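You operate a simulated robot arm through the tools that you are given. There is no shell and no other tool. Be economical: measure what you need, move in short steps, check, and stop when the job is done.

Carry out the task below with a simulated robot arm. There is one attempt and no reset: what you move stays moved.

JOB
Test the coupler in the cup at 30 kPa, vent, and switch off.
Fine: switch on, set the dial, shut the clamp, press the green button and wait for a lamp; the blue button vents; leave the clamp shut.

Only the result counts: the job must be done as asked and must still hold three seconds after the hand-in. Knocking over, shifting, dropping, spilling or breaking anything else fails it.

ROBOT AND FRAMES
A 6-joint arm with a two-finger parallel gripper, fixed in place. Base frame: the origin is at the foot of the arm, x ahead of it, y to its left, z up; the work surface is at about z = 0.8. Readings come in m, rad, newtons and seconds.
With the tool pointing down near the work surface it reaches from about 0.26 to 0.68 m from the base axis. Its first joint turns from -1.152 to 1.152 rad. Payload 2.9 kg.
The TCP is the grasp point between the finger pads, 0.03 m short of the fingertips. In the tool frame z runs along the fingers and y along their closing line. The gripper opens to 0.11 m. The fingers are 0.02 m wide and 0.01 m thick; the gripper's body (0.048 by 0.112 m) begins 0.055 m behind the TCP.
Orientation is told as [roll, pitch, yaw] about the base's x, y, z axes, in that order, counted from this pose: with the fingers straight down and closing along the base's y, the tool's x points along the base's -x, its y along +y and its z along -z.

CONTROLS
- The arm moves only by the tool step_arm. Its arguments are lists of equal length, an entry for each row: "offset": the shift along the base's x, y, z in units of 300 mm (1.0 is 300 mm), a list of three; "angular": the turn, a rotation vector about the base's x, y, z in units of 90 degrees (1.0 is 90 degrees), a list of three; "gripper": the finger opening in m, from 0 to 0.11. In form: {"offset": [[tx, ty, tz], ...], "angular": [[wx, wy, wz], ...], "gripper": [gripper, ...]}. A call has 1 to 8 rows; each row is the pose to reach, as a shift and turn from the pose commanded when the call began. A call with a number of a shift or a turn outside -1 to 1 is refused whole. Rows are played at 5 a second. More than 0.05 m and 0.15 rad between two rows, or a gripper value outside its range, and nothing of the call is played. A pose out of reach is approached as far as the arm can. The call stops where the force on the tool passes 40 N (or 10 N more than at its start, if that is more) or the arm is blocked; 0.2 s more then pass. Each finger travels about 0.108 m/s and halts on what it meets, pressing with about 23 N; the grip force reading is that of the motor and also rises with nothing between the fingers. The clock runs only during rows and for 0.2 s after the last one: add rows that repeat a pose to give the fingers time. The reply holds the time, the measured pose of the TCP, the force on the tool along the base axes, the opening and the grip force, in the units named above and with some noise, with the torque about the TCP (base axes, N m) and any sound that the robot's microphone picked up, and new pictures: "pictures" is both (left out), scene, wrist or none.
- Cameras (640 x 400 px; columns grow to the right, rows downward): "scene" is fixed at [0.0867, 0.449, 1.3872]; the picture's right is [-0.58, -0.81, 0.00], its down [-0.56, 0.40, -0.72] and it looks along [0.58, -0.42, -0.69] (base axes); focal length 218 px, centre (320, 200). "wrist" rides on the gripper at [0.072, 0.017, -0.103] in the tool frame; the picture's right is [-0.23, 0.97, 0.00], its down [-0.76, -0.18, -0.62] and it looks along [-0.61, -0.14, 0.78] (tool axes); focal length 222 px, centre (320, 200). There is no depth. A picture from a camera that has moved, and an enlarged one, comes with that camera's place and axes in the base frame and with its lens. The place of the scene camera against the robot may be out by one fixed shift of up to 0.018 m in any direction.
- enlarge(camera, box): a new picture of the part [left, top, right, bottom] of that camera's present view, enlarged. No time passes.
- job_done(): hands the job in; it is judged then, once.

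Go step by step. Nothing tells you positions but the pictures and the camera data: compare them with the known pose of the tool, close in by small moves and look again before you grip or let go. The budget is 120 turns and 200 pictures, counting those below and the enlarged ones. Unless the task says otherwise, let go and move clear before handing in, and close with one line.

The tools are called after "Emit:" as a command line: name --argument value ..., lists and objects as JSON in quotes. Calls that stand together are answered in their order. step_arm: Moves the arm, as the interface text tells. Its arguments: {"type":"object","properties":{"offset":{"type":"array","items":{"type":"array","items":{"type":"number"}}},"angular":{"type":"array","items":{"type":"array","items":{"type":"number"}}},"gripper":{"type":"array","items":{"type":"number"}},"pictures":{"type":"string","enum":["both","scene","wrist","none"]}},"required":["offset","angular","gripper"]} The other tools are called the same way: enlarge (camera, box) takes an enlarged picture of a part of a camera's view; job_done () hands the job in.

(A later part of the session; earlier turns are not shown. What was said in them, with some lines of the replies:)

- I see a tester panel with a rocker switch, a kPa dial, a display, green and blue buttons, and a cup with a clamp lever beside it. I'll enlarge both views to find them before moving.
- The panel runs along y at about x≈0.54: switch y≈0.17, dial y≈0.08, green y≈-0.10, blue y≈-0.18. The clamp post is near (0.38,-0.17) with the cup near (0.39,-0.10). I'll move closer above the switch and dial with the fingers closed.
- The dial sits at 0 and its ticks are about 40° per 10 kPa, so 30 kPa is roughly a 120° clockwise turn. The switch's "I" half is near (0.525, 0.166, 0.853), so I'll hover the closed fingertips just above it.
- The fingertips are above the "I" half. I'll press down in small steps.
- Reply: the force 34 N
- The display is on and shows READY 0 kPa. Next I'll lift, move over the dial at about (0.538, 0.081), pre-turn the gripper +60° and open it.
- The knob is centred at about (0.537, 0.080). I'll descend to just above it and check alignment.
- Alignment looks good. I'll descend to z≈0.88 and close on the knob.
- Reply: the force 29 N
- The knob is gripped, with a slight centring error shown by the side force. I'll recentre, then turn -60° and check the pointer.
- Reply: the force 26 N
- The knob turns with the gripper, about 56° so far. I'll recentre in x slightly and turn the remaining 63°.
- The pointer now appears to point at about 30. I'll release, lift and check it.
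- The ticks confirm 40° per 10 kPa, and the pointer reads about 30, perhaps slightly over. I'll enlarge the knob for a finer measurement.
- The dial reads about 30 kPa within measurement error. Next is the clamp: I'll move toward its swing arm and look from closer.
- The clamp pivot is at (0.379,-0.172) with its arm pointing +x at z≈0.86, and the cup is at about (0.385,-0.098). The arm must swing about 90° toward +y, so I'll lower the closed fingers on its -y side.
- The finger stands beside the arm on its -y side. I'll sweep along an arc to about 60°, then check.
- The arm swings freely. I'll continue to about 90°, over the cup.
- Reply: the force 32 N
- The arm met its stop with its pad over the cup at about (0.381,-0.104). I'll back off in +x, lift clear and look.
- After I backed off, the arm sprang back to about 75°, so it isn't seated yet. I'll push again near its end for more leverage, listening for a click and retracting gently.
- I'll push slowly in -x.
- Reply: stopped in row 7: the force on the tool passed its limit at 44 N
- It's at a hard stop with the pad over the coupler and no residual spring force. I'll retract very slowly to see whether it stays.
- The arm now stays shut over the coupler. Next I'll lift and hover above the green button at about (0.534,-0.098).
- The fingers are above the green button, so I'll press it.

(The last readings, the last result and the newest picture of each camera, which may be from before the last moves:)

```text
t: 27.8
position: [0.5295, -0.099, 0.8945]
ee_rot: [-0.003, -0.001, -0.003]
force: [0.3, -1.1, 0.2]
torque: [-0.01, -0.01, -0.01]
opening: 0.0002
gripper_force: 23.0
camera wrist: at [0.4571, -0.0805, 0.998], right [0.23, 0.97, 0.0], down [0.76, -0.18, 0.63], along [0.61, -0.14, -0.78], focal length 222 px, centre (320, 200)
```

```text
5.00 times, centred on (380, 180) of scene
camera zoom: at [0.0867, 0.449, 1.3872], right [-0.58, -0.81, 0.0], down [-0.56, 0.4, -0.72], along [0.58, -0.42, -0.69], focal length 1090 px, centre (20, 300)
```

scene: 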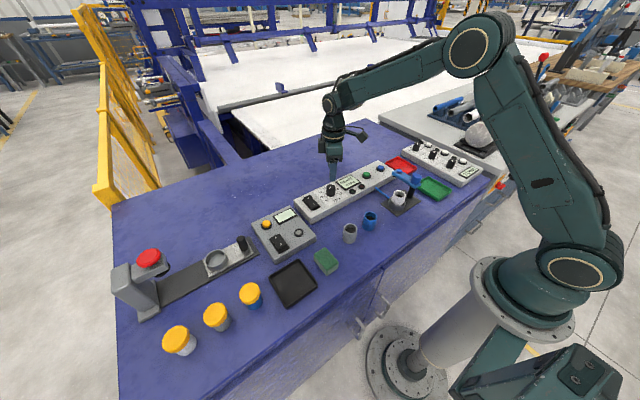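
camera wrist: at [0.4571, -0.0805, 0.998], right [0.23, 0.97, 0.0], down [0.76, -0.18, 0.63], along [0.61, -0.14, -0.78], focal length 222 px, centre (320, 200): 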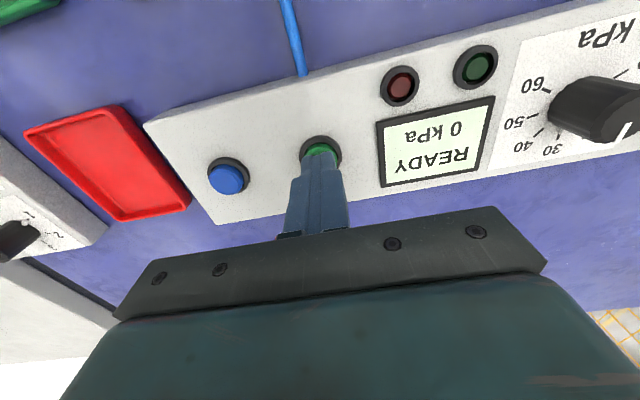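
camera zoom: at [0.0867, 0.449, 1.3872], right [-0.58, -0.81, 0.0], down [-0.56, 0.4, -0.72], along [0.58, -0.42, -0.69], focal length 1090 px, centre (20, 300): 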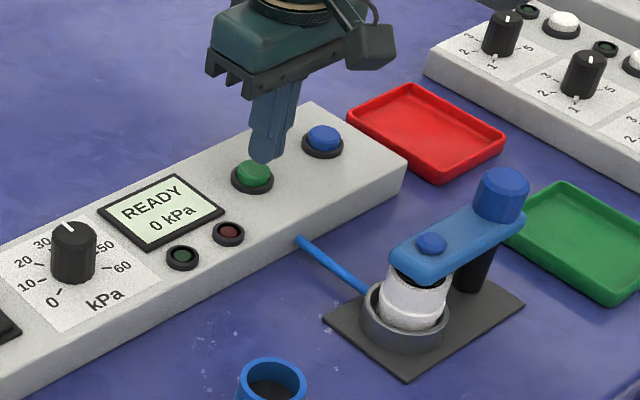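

There's no change, so the press may have been too shallow. I'll press deeper and watch the force.

Emit:
step_arm --offset '[[0, 0, -0.04], [0, 0, -0.055], [0, 0, -0.065], [0, 0, -0.075], [0, 0, -0.085]]' --angular '[[0, 0, 0], [0, 0, 0], [0, 0, 0], [0, 0, 0], [0, 0, 0]]' --gripper '[0, 0, 0, 0, 0]' --pictures "wrist"

Emit:
enlarge --camera "scene" --box '[320, 140, 440, 220]'

```text
t: 29.0
position: [0.5314, -0.0977, 0.8698]
ee_rot: [-0.003, -0.005, -0.004]
force: [-6.5, -5.5, 23.1]
torque: [-0.14, 0.18, -0.02]
opening: 0.0002
gripper_force: 23.0
heard: click
camera wrist: at [0.4574, -0.0801, 0.9736], right [0.23, 0.97, 0.0], down [0.76, -0.18, 0.63], along [0.61, -0.15, -0.78], focal length 222 px, centre (320, 200)
```

wrist: 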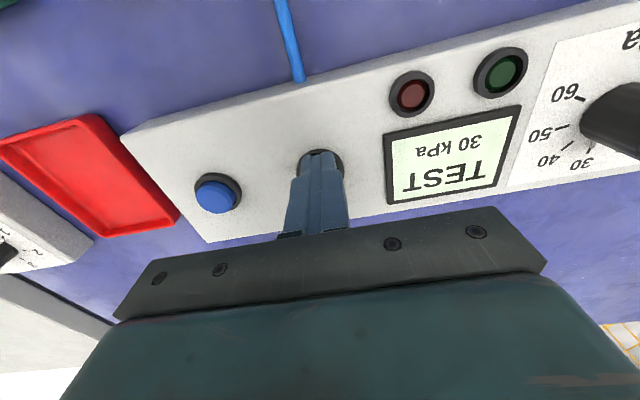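

```text
5.00 times, centred on (380, 180) of scene
camera zoom: at [0.0862, 0.449, 1.3872], right [-0.58, -0.81, 0.0], down [-0.56, 0.4, -0.72], along [0.58, -0.42, -0.69], focal length 1090 px, centre (20, 300)
```

zoom: 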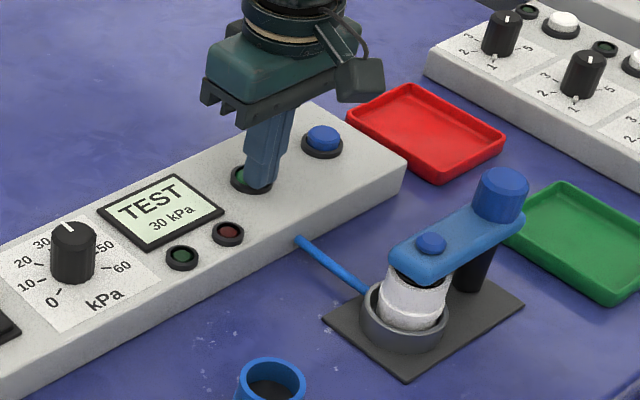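

The test is running at 30 kPa. I'll lift, move over the blue button without pressing, and wait for a lamp.

Emit:
step_arm --offset '[[0, 0, 0.08], [0, -0.08, 0.15], [0, -0.17, 0.15], [0, -0.257, 0.15], [0, -0.257, 0.15], [0, -0.257, 0.15], [0, -0.257, 0.15], [0, -0.257, 0.15]]' --angular '[[0, 0, 0], [0, 0, 0], [0, 0, 0], [0, 0, 0], [0, 0, 0], [0, 0, 0], [0, 0, 0], [0, 0, 0]]' --gripper '[0, 0, 0, 0, 0, 0, 0, 0]' --pictures "wrist"

Emit:
enlarge --camera "scene" --box '[320, 140, 440, 220]'

```text
t: 30.8
position: [0.5291, -0.1731, 0.9139]
ee_rot: [-0.001, -0.002, -0.002]
force: [0.5, 0.3, 0.1]
torque: [0.0, 0.01, 0.0]
opening: 0.0
gripper_force: 22.9
camera wrist: at [0.4564, -0.1572, 1.0176], right [0.23, 0.97, 0.0], down [0.76, -0.18, 0.63], along [0.61, -0.14, -0.78], focal length 222 px, centre (320, 200)
```

wrist: 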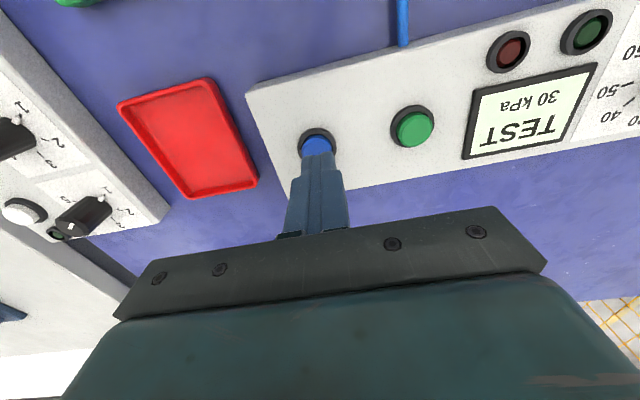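

```text
5.00 times, centred on (380, 180) of scene
camera zoom: at [0.0867, 0.449, 1.3872], right [-0.58, -0.81, 0.0], down [-0.56, 0.4, -0.72], along [0.58, -0.42, -0.69], focal length 1090 px, centre (20, 300)
```

zoom: 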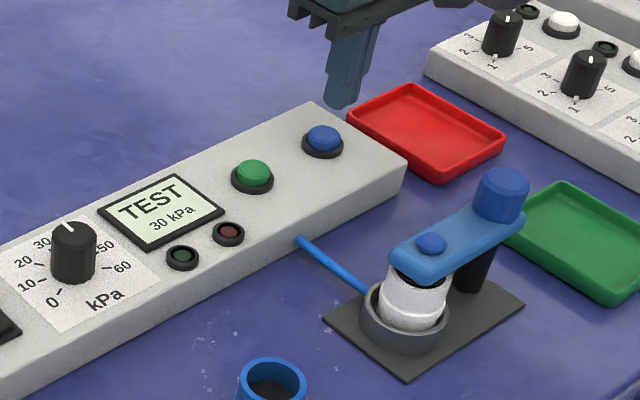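

No lamp is lit yet, so I'll keep waiting.

Emit:
step_arm --offset '[[0, 0, 0], [0, 0, 0], [0, 0, 0], [0, 0, 0], [0, 0, 0], [0, 0, 0], [0, 0, 0], [0, 0, 0]]' --angular '[[0, 0, 0], [0, 0, 0], [0, 0, 0], [0, 0, 0], [0, 0, 0], [0, 0, 0], [0, 0, 0], [0, 0, 0]]' --gripper '[0, 0, 0, 0, 0, 0, 0, 0]' --pictures "none"

Emit:
step_arm --offset '[[0, 0, 0], [0, 0, 0], [0, 0, 0], [0, 0, 0], [0, 0, 0], [0, 0, 0], [0, 0, 0], [0, 0, 0]]' --angular '[[0, 0, 0], [0, 0, 0], [0, 0, 0], [0, 0, 0], [0, 0, 0], [0, 0, 0], [0, 0, 0], [0, 0, 0]]' --gripper '[0, 0, 0, 0, 0, 0, 0, 0]' --pictures "none"

Emit:
enlarge --camera "scene" --box '[320, 140, 440, 220]'

```text
t: 32.6
position: [0.529, -0.1748, 0.9145]
ee_rot: [-0.003, -0.001, 0.0]
force: [0.5, -0.7, 0.8]
torque: [0.0, -0.01, -0.03]
opening: 0.0
gripper_force: 23.1
```

```text
t: 34.4
position: [0.5301, -0.175, 0.9138]
ee_rot: [-0.002, -0.002, -0.002]
force: [1.0, -0.3, -0.2]
torque: [0.03, 0.03, -0.01]
opening: 0.0001
gripper_force: 22.6
```

```text
5.00 times, centred on (380, 180) of scene
camera zoom: at [0.0867, 0.449, 1.3872], right [-0.58, -0.81, 0.0], down [-0.56, 0.4, -0.72], along [0.58, -0.42, -0.69], focal length 1090 px, centre (20, 300)
```

zoom: 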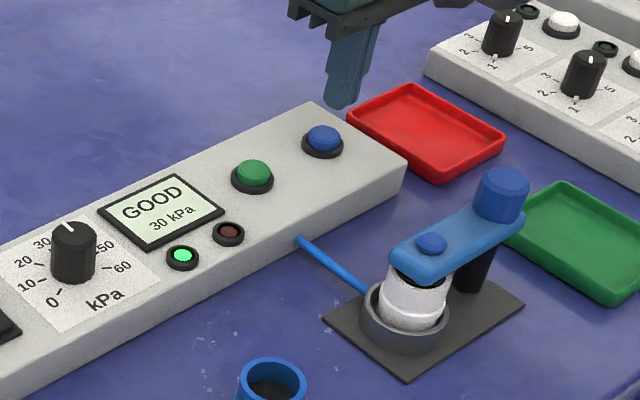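

The green lamp is lit and the display reads GOOD at 30 kPa. Now I'll press blue to vent.

Emit:
step_arm --offset '[[0, 0, -0.06], [0, 0, -0.1], [0, 0, -0.115], [0, 0, -0.13], [0, 0, -0.14], [0, 0, -0.148]]' --angular '[[0, 0, 0], [0, 0, 0], [0, 0, 0], [0, 0, 0], [0, 0, 0], [0, 0, 0]]' --gripper '[0, 0, 0, 0, 0, 0]' --pictures "none"

Emit:
enlarge --camera "scene" --box '[320, 140, 440, 220]'

```text
t: 35.8
position: [0.5314, -0.1741, 0.8716]
ee_rot: [-0.001, -0.006, -0.001]
force: [-4.5, 0.2, 20.9]
torque: [0.05, 0.05, 0.06]
opening: 0.0
gripper_force: 22.6
heard: click
```

```text
5.00 times, centred on (380, 180) of scene
camera zoom: at [0.0863, 0.4492, 1.3872], right [-0.58, -0.81, 0.0], down [-0.56, 0.4, -0.72], along [0.58, -0.42, -0.69], focal length 1090 px, centre (20, 300)
```

zoom: 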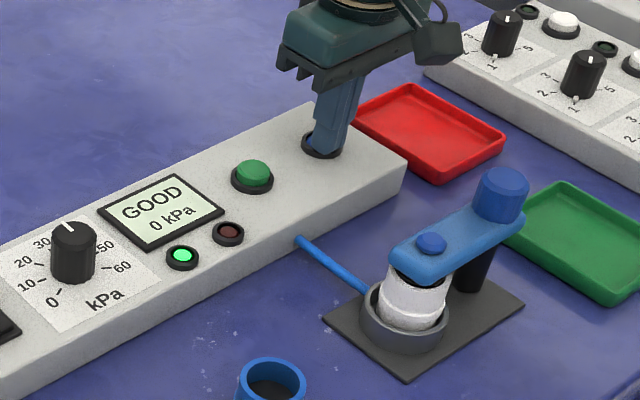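

It's vented to 0 kPa. I'll lift high enough to clear the dial and travel to the switch.

Emit:
step_arm --offset '[[0, 0, 0.12], [0, 0.1, 0.25], [0.02, 0.25, 0.33], [0.04, 0.4, 0.33], [0.05, 0.55, 0.33], [0.06, 0.7, 0.33], [0.08, 0.85, 0.33], [0.09, 0.98, 0.33]]' --angular '[[0, 0, 0], [0, 0, 0], [0, 0, 0], [0, 0, 0], [0, 0, 0], [0, 0, 0], [0, 0, 0], [0, 0, 0]]' --gripper '[0, 0, 0, 0, 0, 0, 0, 0]' --pictures "none"

Emit:
step_arm --offset '[[0, 0.1, 0], [0, 0.15, -0.07], [0, 0.15, -0.17], [0, 0.15, -0.2]]' --angular '[[0, 0, 0], [0, 0, 0], [0, 0, 0], [0, 0, 0]]' --gripper '[0, 0, 0, 0]' --pictures "wrist"

Emit:
enlarge --camera "scene" --box '[270, 140, 430, 240]'

```text
refused: row 3 steps farther than a row can; nothing moved
```

```text
t: 36.3
position: [0.5295, -0.142, 0.8654]
ee_rot: [-0.008, 0.0, -0.01]
force: [-5.4, -0.6, 6.4]
torque: [0.03, 0.22, 0.06]
opening: 0.0003
gripper_force: 23.3
stopped in row 2: the force on the tool passed its limit at 70 N (the readings are from after the stop); the commanded pose is now the measured one
camera wrist: at [0.456, -0.1244, 0.9685], right [0.24, 0.97, -0.01], down [0.76, -0.18, 0.62], along [0.61, -0.15, -0.78], focal length 222 px, centre (320, 200)
```

wrist: 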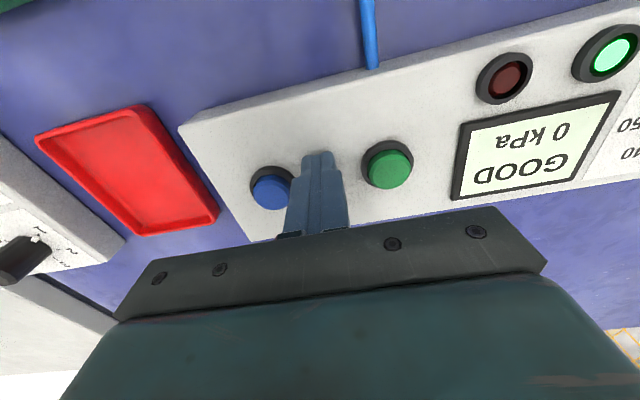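

```text
4.00 times, centred on (350, 190) of scene
camera zoom: at [0.0865, 0.4491, 1.3872], right [-0.58, -0.81, 0.0], down [-0.56, 0.4, -0.72], along [0.58, -0.42, -0.69], focal length 872 px, centre (200, 240)
```

zoom: 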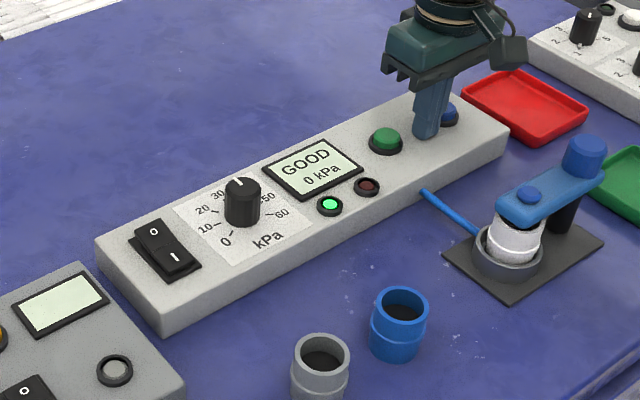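

Correction: I sent a dependent move along with one that got refused, so the fingertips rubbed the panel between the buttons and the arm stopped at 70 N. The panel, buttons and display look unchanged. I'll lift straight up now and send moves one at a time.

Emit:
step_arm --offset '[[0, 0, 0.1], [0, 0, 0.22], [0.01, 0.12, 0.3], [0.03, 0.26, 0.33], [0.05, 0.4, 0.33], [0.06, 0.54, 0.33], [0.07, 0.68, 0.33], [0.08, 0.82, 0.33]]' --angular '[[0, 0, 0], [0, 0, 0], [0, 0, 0.005], [0, 0, 0.005], [0, 0, 0.005], [0, 0, 0.005], [0, 0, 0.005], [0, 0, 0.005]]' --gripper '[0, 0, 0, 0, 0, 0, 0, 0]' --pictures "both"

```text
t: 38.1
position: [0.5547, 0.1048, 0.9656]
ee_rot: [-0.007, -0.001, -0.001]
force: [1.0, -0.8, 0.0]
torque: [-0.02, 0.03, 0.0]
opening: 0.0
gripper_force: 22.5
camera wrist: at [0.4816, 0.1224, 1.0681], right [0.23, 0.97, -0.01], down [0.76, -0.17, 0.62], along [0.61, -0.15, -0.78], focal length 222 px, centre (320, 200)
```

scene: 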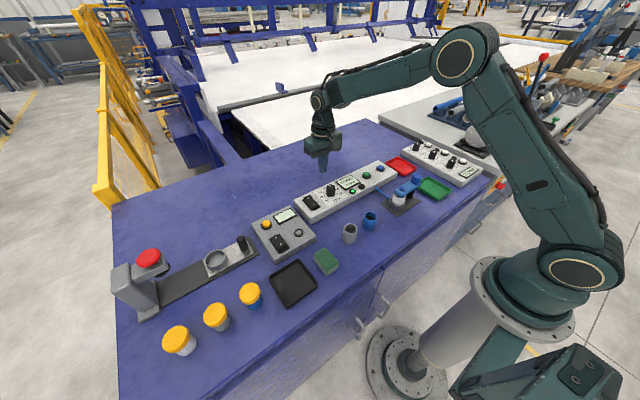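
wrist: 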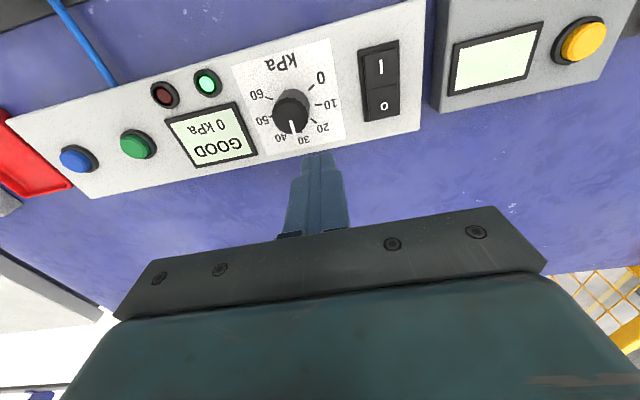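

O on the switch is near (0.555, 0.165). I'll move above it and hover.

Emit:
step_arm --offset '[[0.003, 0.12, 0], [0.005, 0.203, -0.06], [0.005, 0.203, -0.17]]' --angular '[[0, 0, 0], [0, 0, 0], [0, 0, 0]]' --gripper '[0, 0, 0]' --pictures "wrist"

Emit:
enlarge --camera "scene" --box '[290, 150, 410, 225]'

```text
t: 38.9
position: [0.5562, 0.1654, 0.9114]
ee_rot: [-0.005, -0.002, -0.001]
force: [0.3, 1.1, 1.0]
torque: [0.01, -0.03, 0.01]
opening: 0.0
gripper_force: 22.8
camera wrist: at [0.4831, 0.1837, 1.0152], right [0.23, 0.97, -0.01], down [0.76, -0.17, 0.63], along [0.61, -0.15, -0.78], focal length 222 px, centre (320, 200)
```

wrist: 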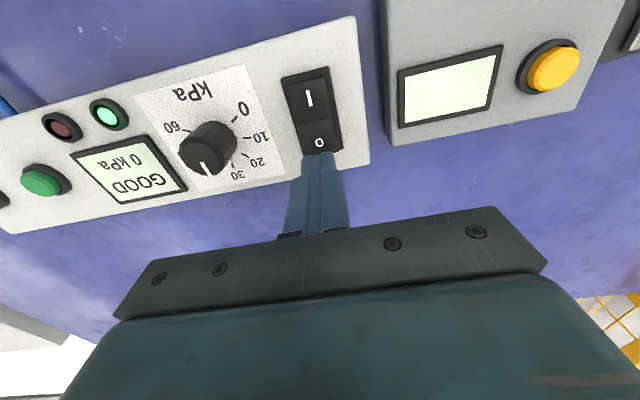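

```text
5.33 times, centred on (350, 188) of scene
camera zoom: at [0.0867, 0.4491, 1.3872], right [-0.58, -0.81, 0.0], down [-0.56, 0.4, -0.72], along [0.58, -0.42, -0.69], focal length 1163 px, centre (160, 267)
```

zoom: 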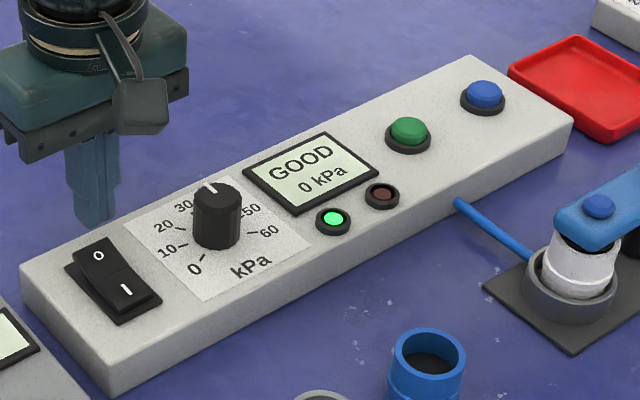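

The fingertips are right over O, so I'll press.

Emit:
step_arm --offset '[[-0.01, 0, -0.04], [-0.01, 0, -0.07], [-0.01, 0, -0.09], [-0.01, 0, -0.105], [-0.01, 0, -0.12]]' --angular '[[0, 0, 0], [0, 0, 0], [0, 0, 0], [0, 0, 0], [0, 0, 0]]' --gripper '[0, 0, 0, 0, 0]' --pictures "none"

Emit:
enlarge --camera "scene" --box '[290, 150, 410, 225]'

```text
t: 40.1
position: [0.5533, 0.1645, 0.8772]
ee_rot: [-0.005, -0.002, 0.001]
force: [-0.3, 0.4, 4.5]
torque: [0.02, 0.03, -0.02]
opening: 0.0
gripper_force: 22.7
```

```text
5.33 times, centred on (350, 188) of scene
camera zoom: at [0.0866, 0.449, 1.3872], right [-0.58, -0.81, 0.0], down [-0.56, 0.4, -0.72], along [0.58, -0.42, -0.69], focal length 1163 px, centre (160, 267)
```

zoom: 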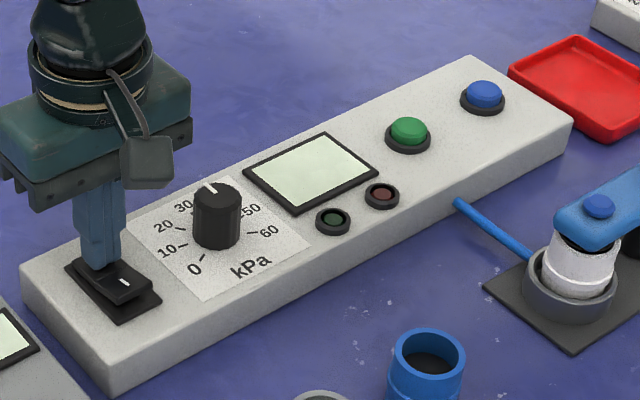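

The display and lamp are now off. I'll lift clear and take a final look.

Emit:
step_arm --offset '[[0, 0, 0.12], [0, 0, 0.26], [0, 0, 0.4], [0, 0, 0.5]]' --angular '[[0, 0, 0], [0, 0, 0], [0, 0, 0], [0, 0, 0]]' --gripper '[0, 0, 0, 0]' --pictures "none"

Emit:
enlarge --camera "scene" --box '[280, 130, 480, 255]'

```text
t: 41.1
position: [0.5528, 0.1634, 1.0264]
ee_rot: [-0.008, -0.001, -0.001]
force: [-0.4, -0.6, -0.2]
torque: [0.03, -0.03, 0.0]
opening: 0.0
gripper_force: 22.7
```

```text
3.20 times, centred on (380, 192) of scene
camera zoom: at [0.0867, 0.449, 1.3872], right [-0.58, -0.81, 0.0], down [-0.56, 0.4, -0.72], along [0.58, -0.42, -0.69], focal length 698 px, centre (128, 224)
```

zoom: 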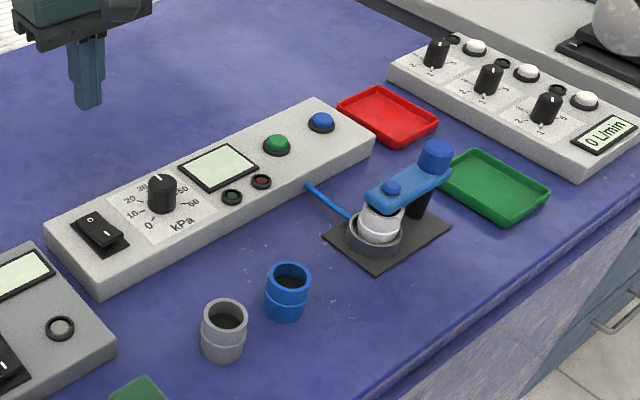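

The tester is off, the clamp is still shut over the coupler and nothing else has moved. I'm handing in.

Emit:
job_done

```text
The job is handed in.
```

The coupler tested GOOD at 30 kPa; I vented it to 0 kPa, switched the tester off and left the clamp shut, though one mis-sent move rubbed the fingertips against the panel (70 N) with no visible damage.
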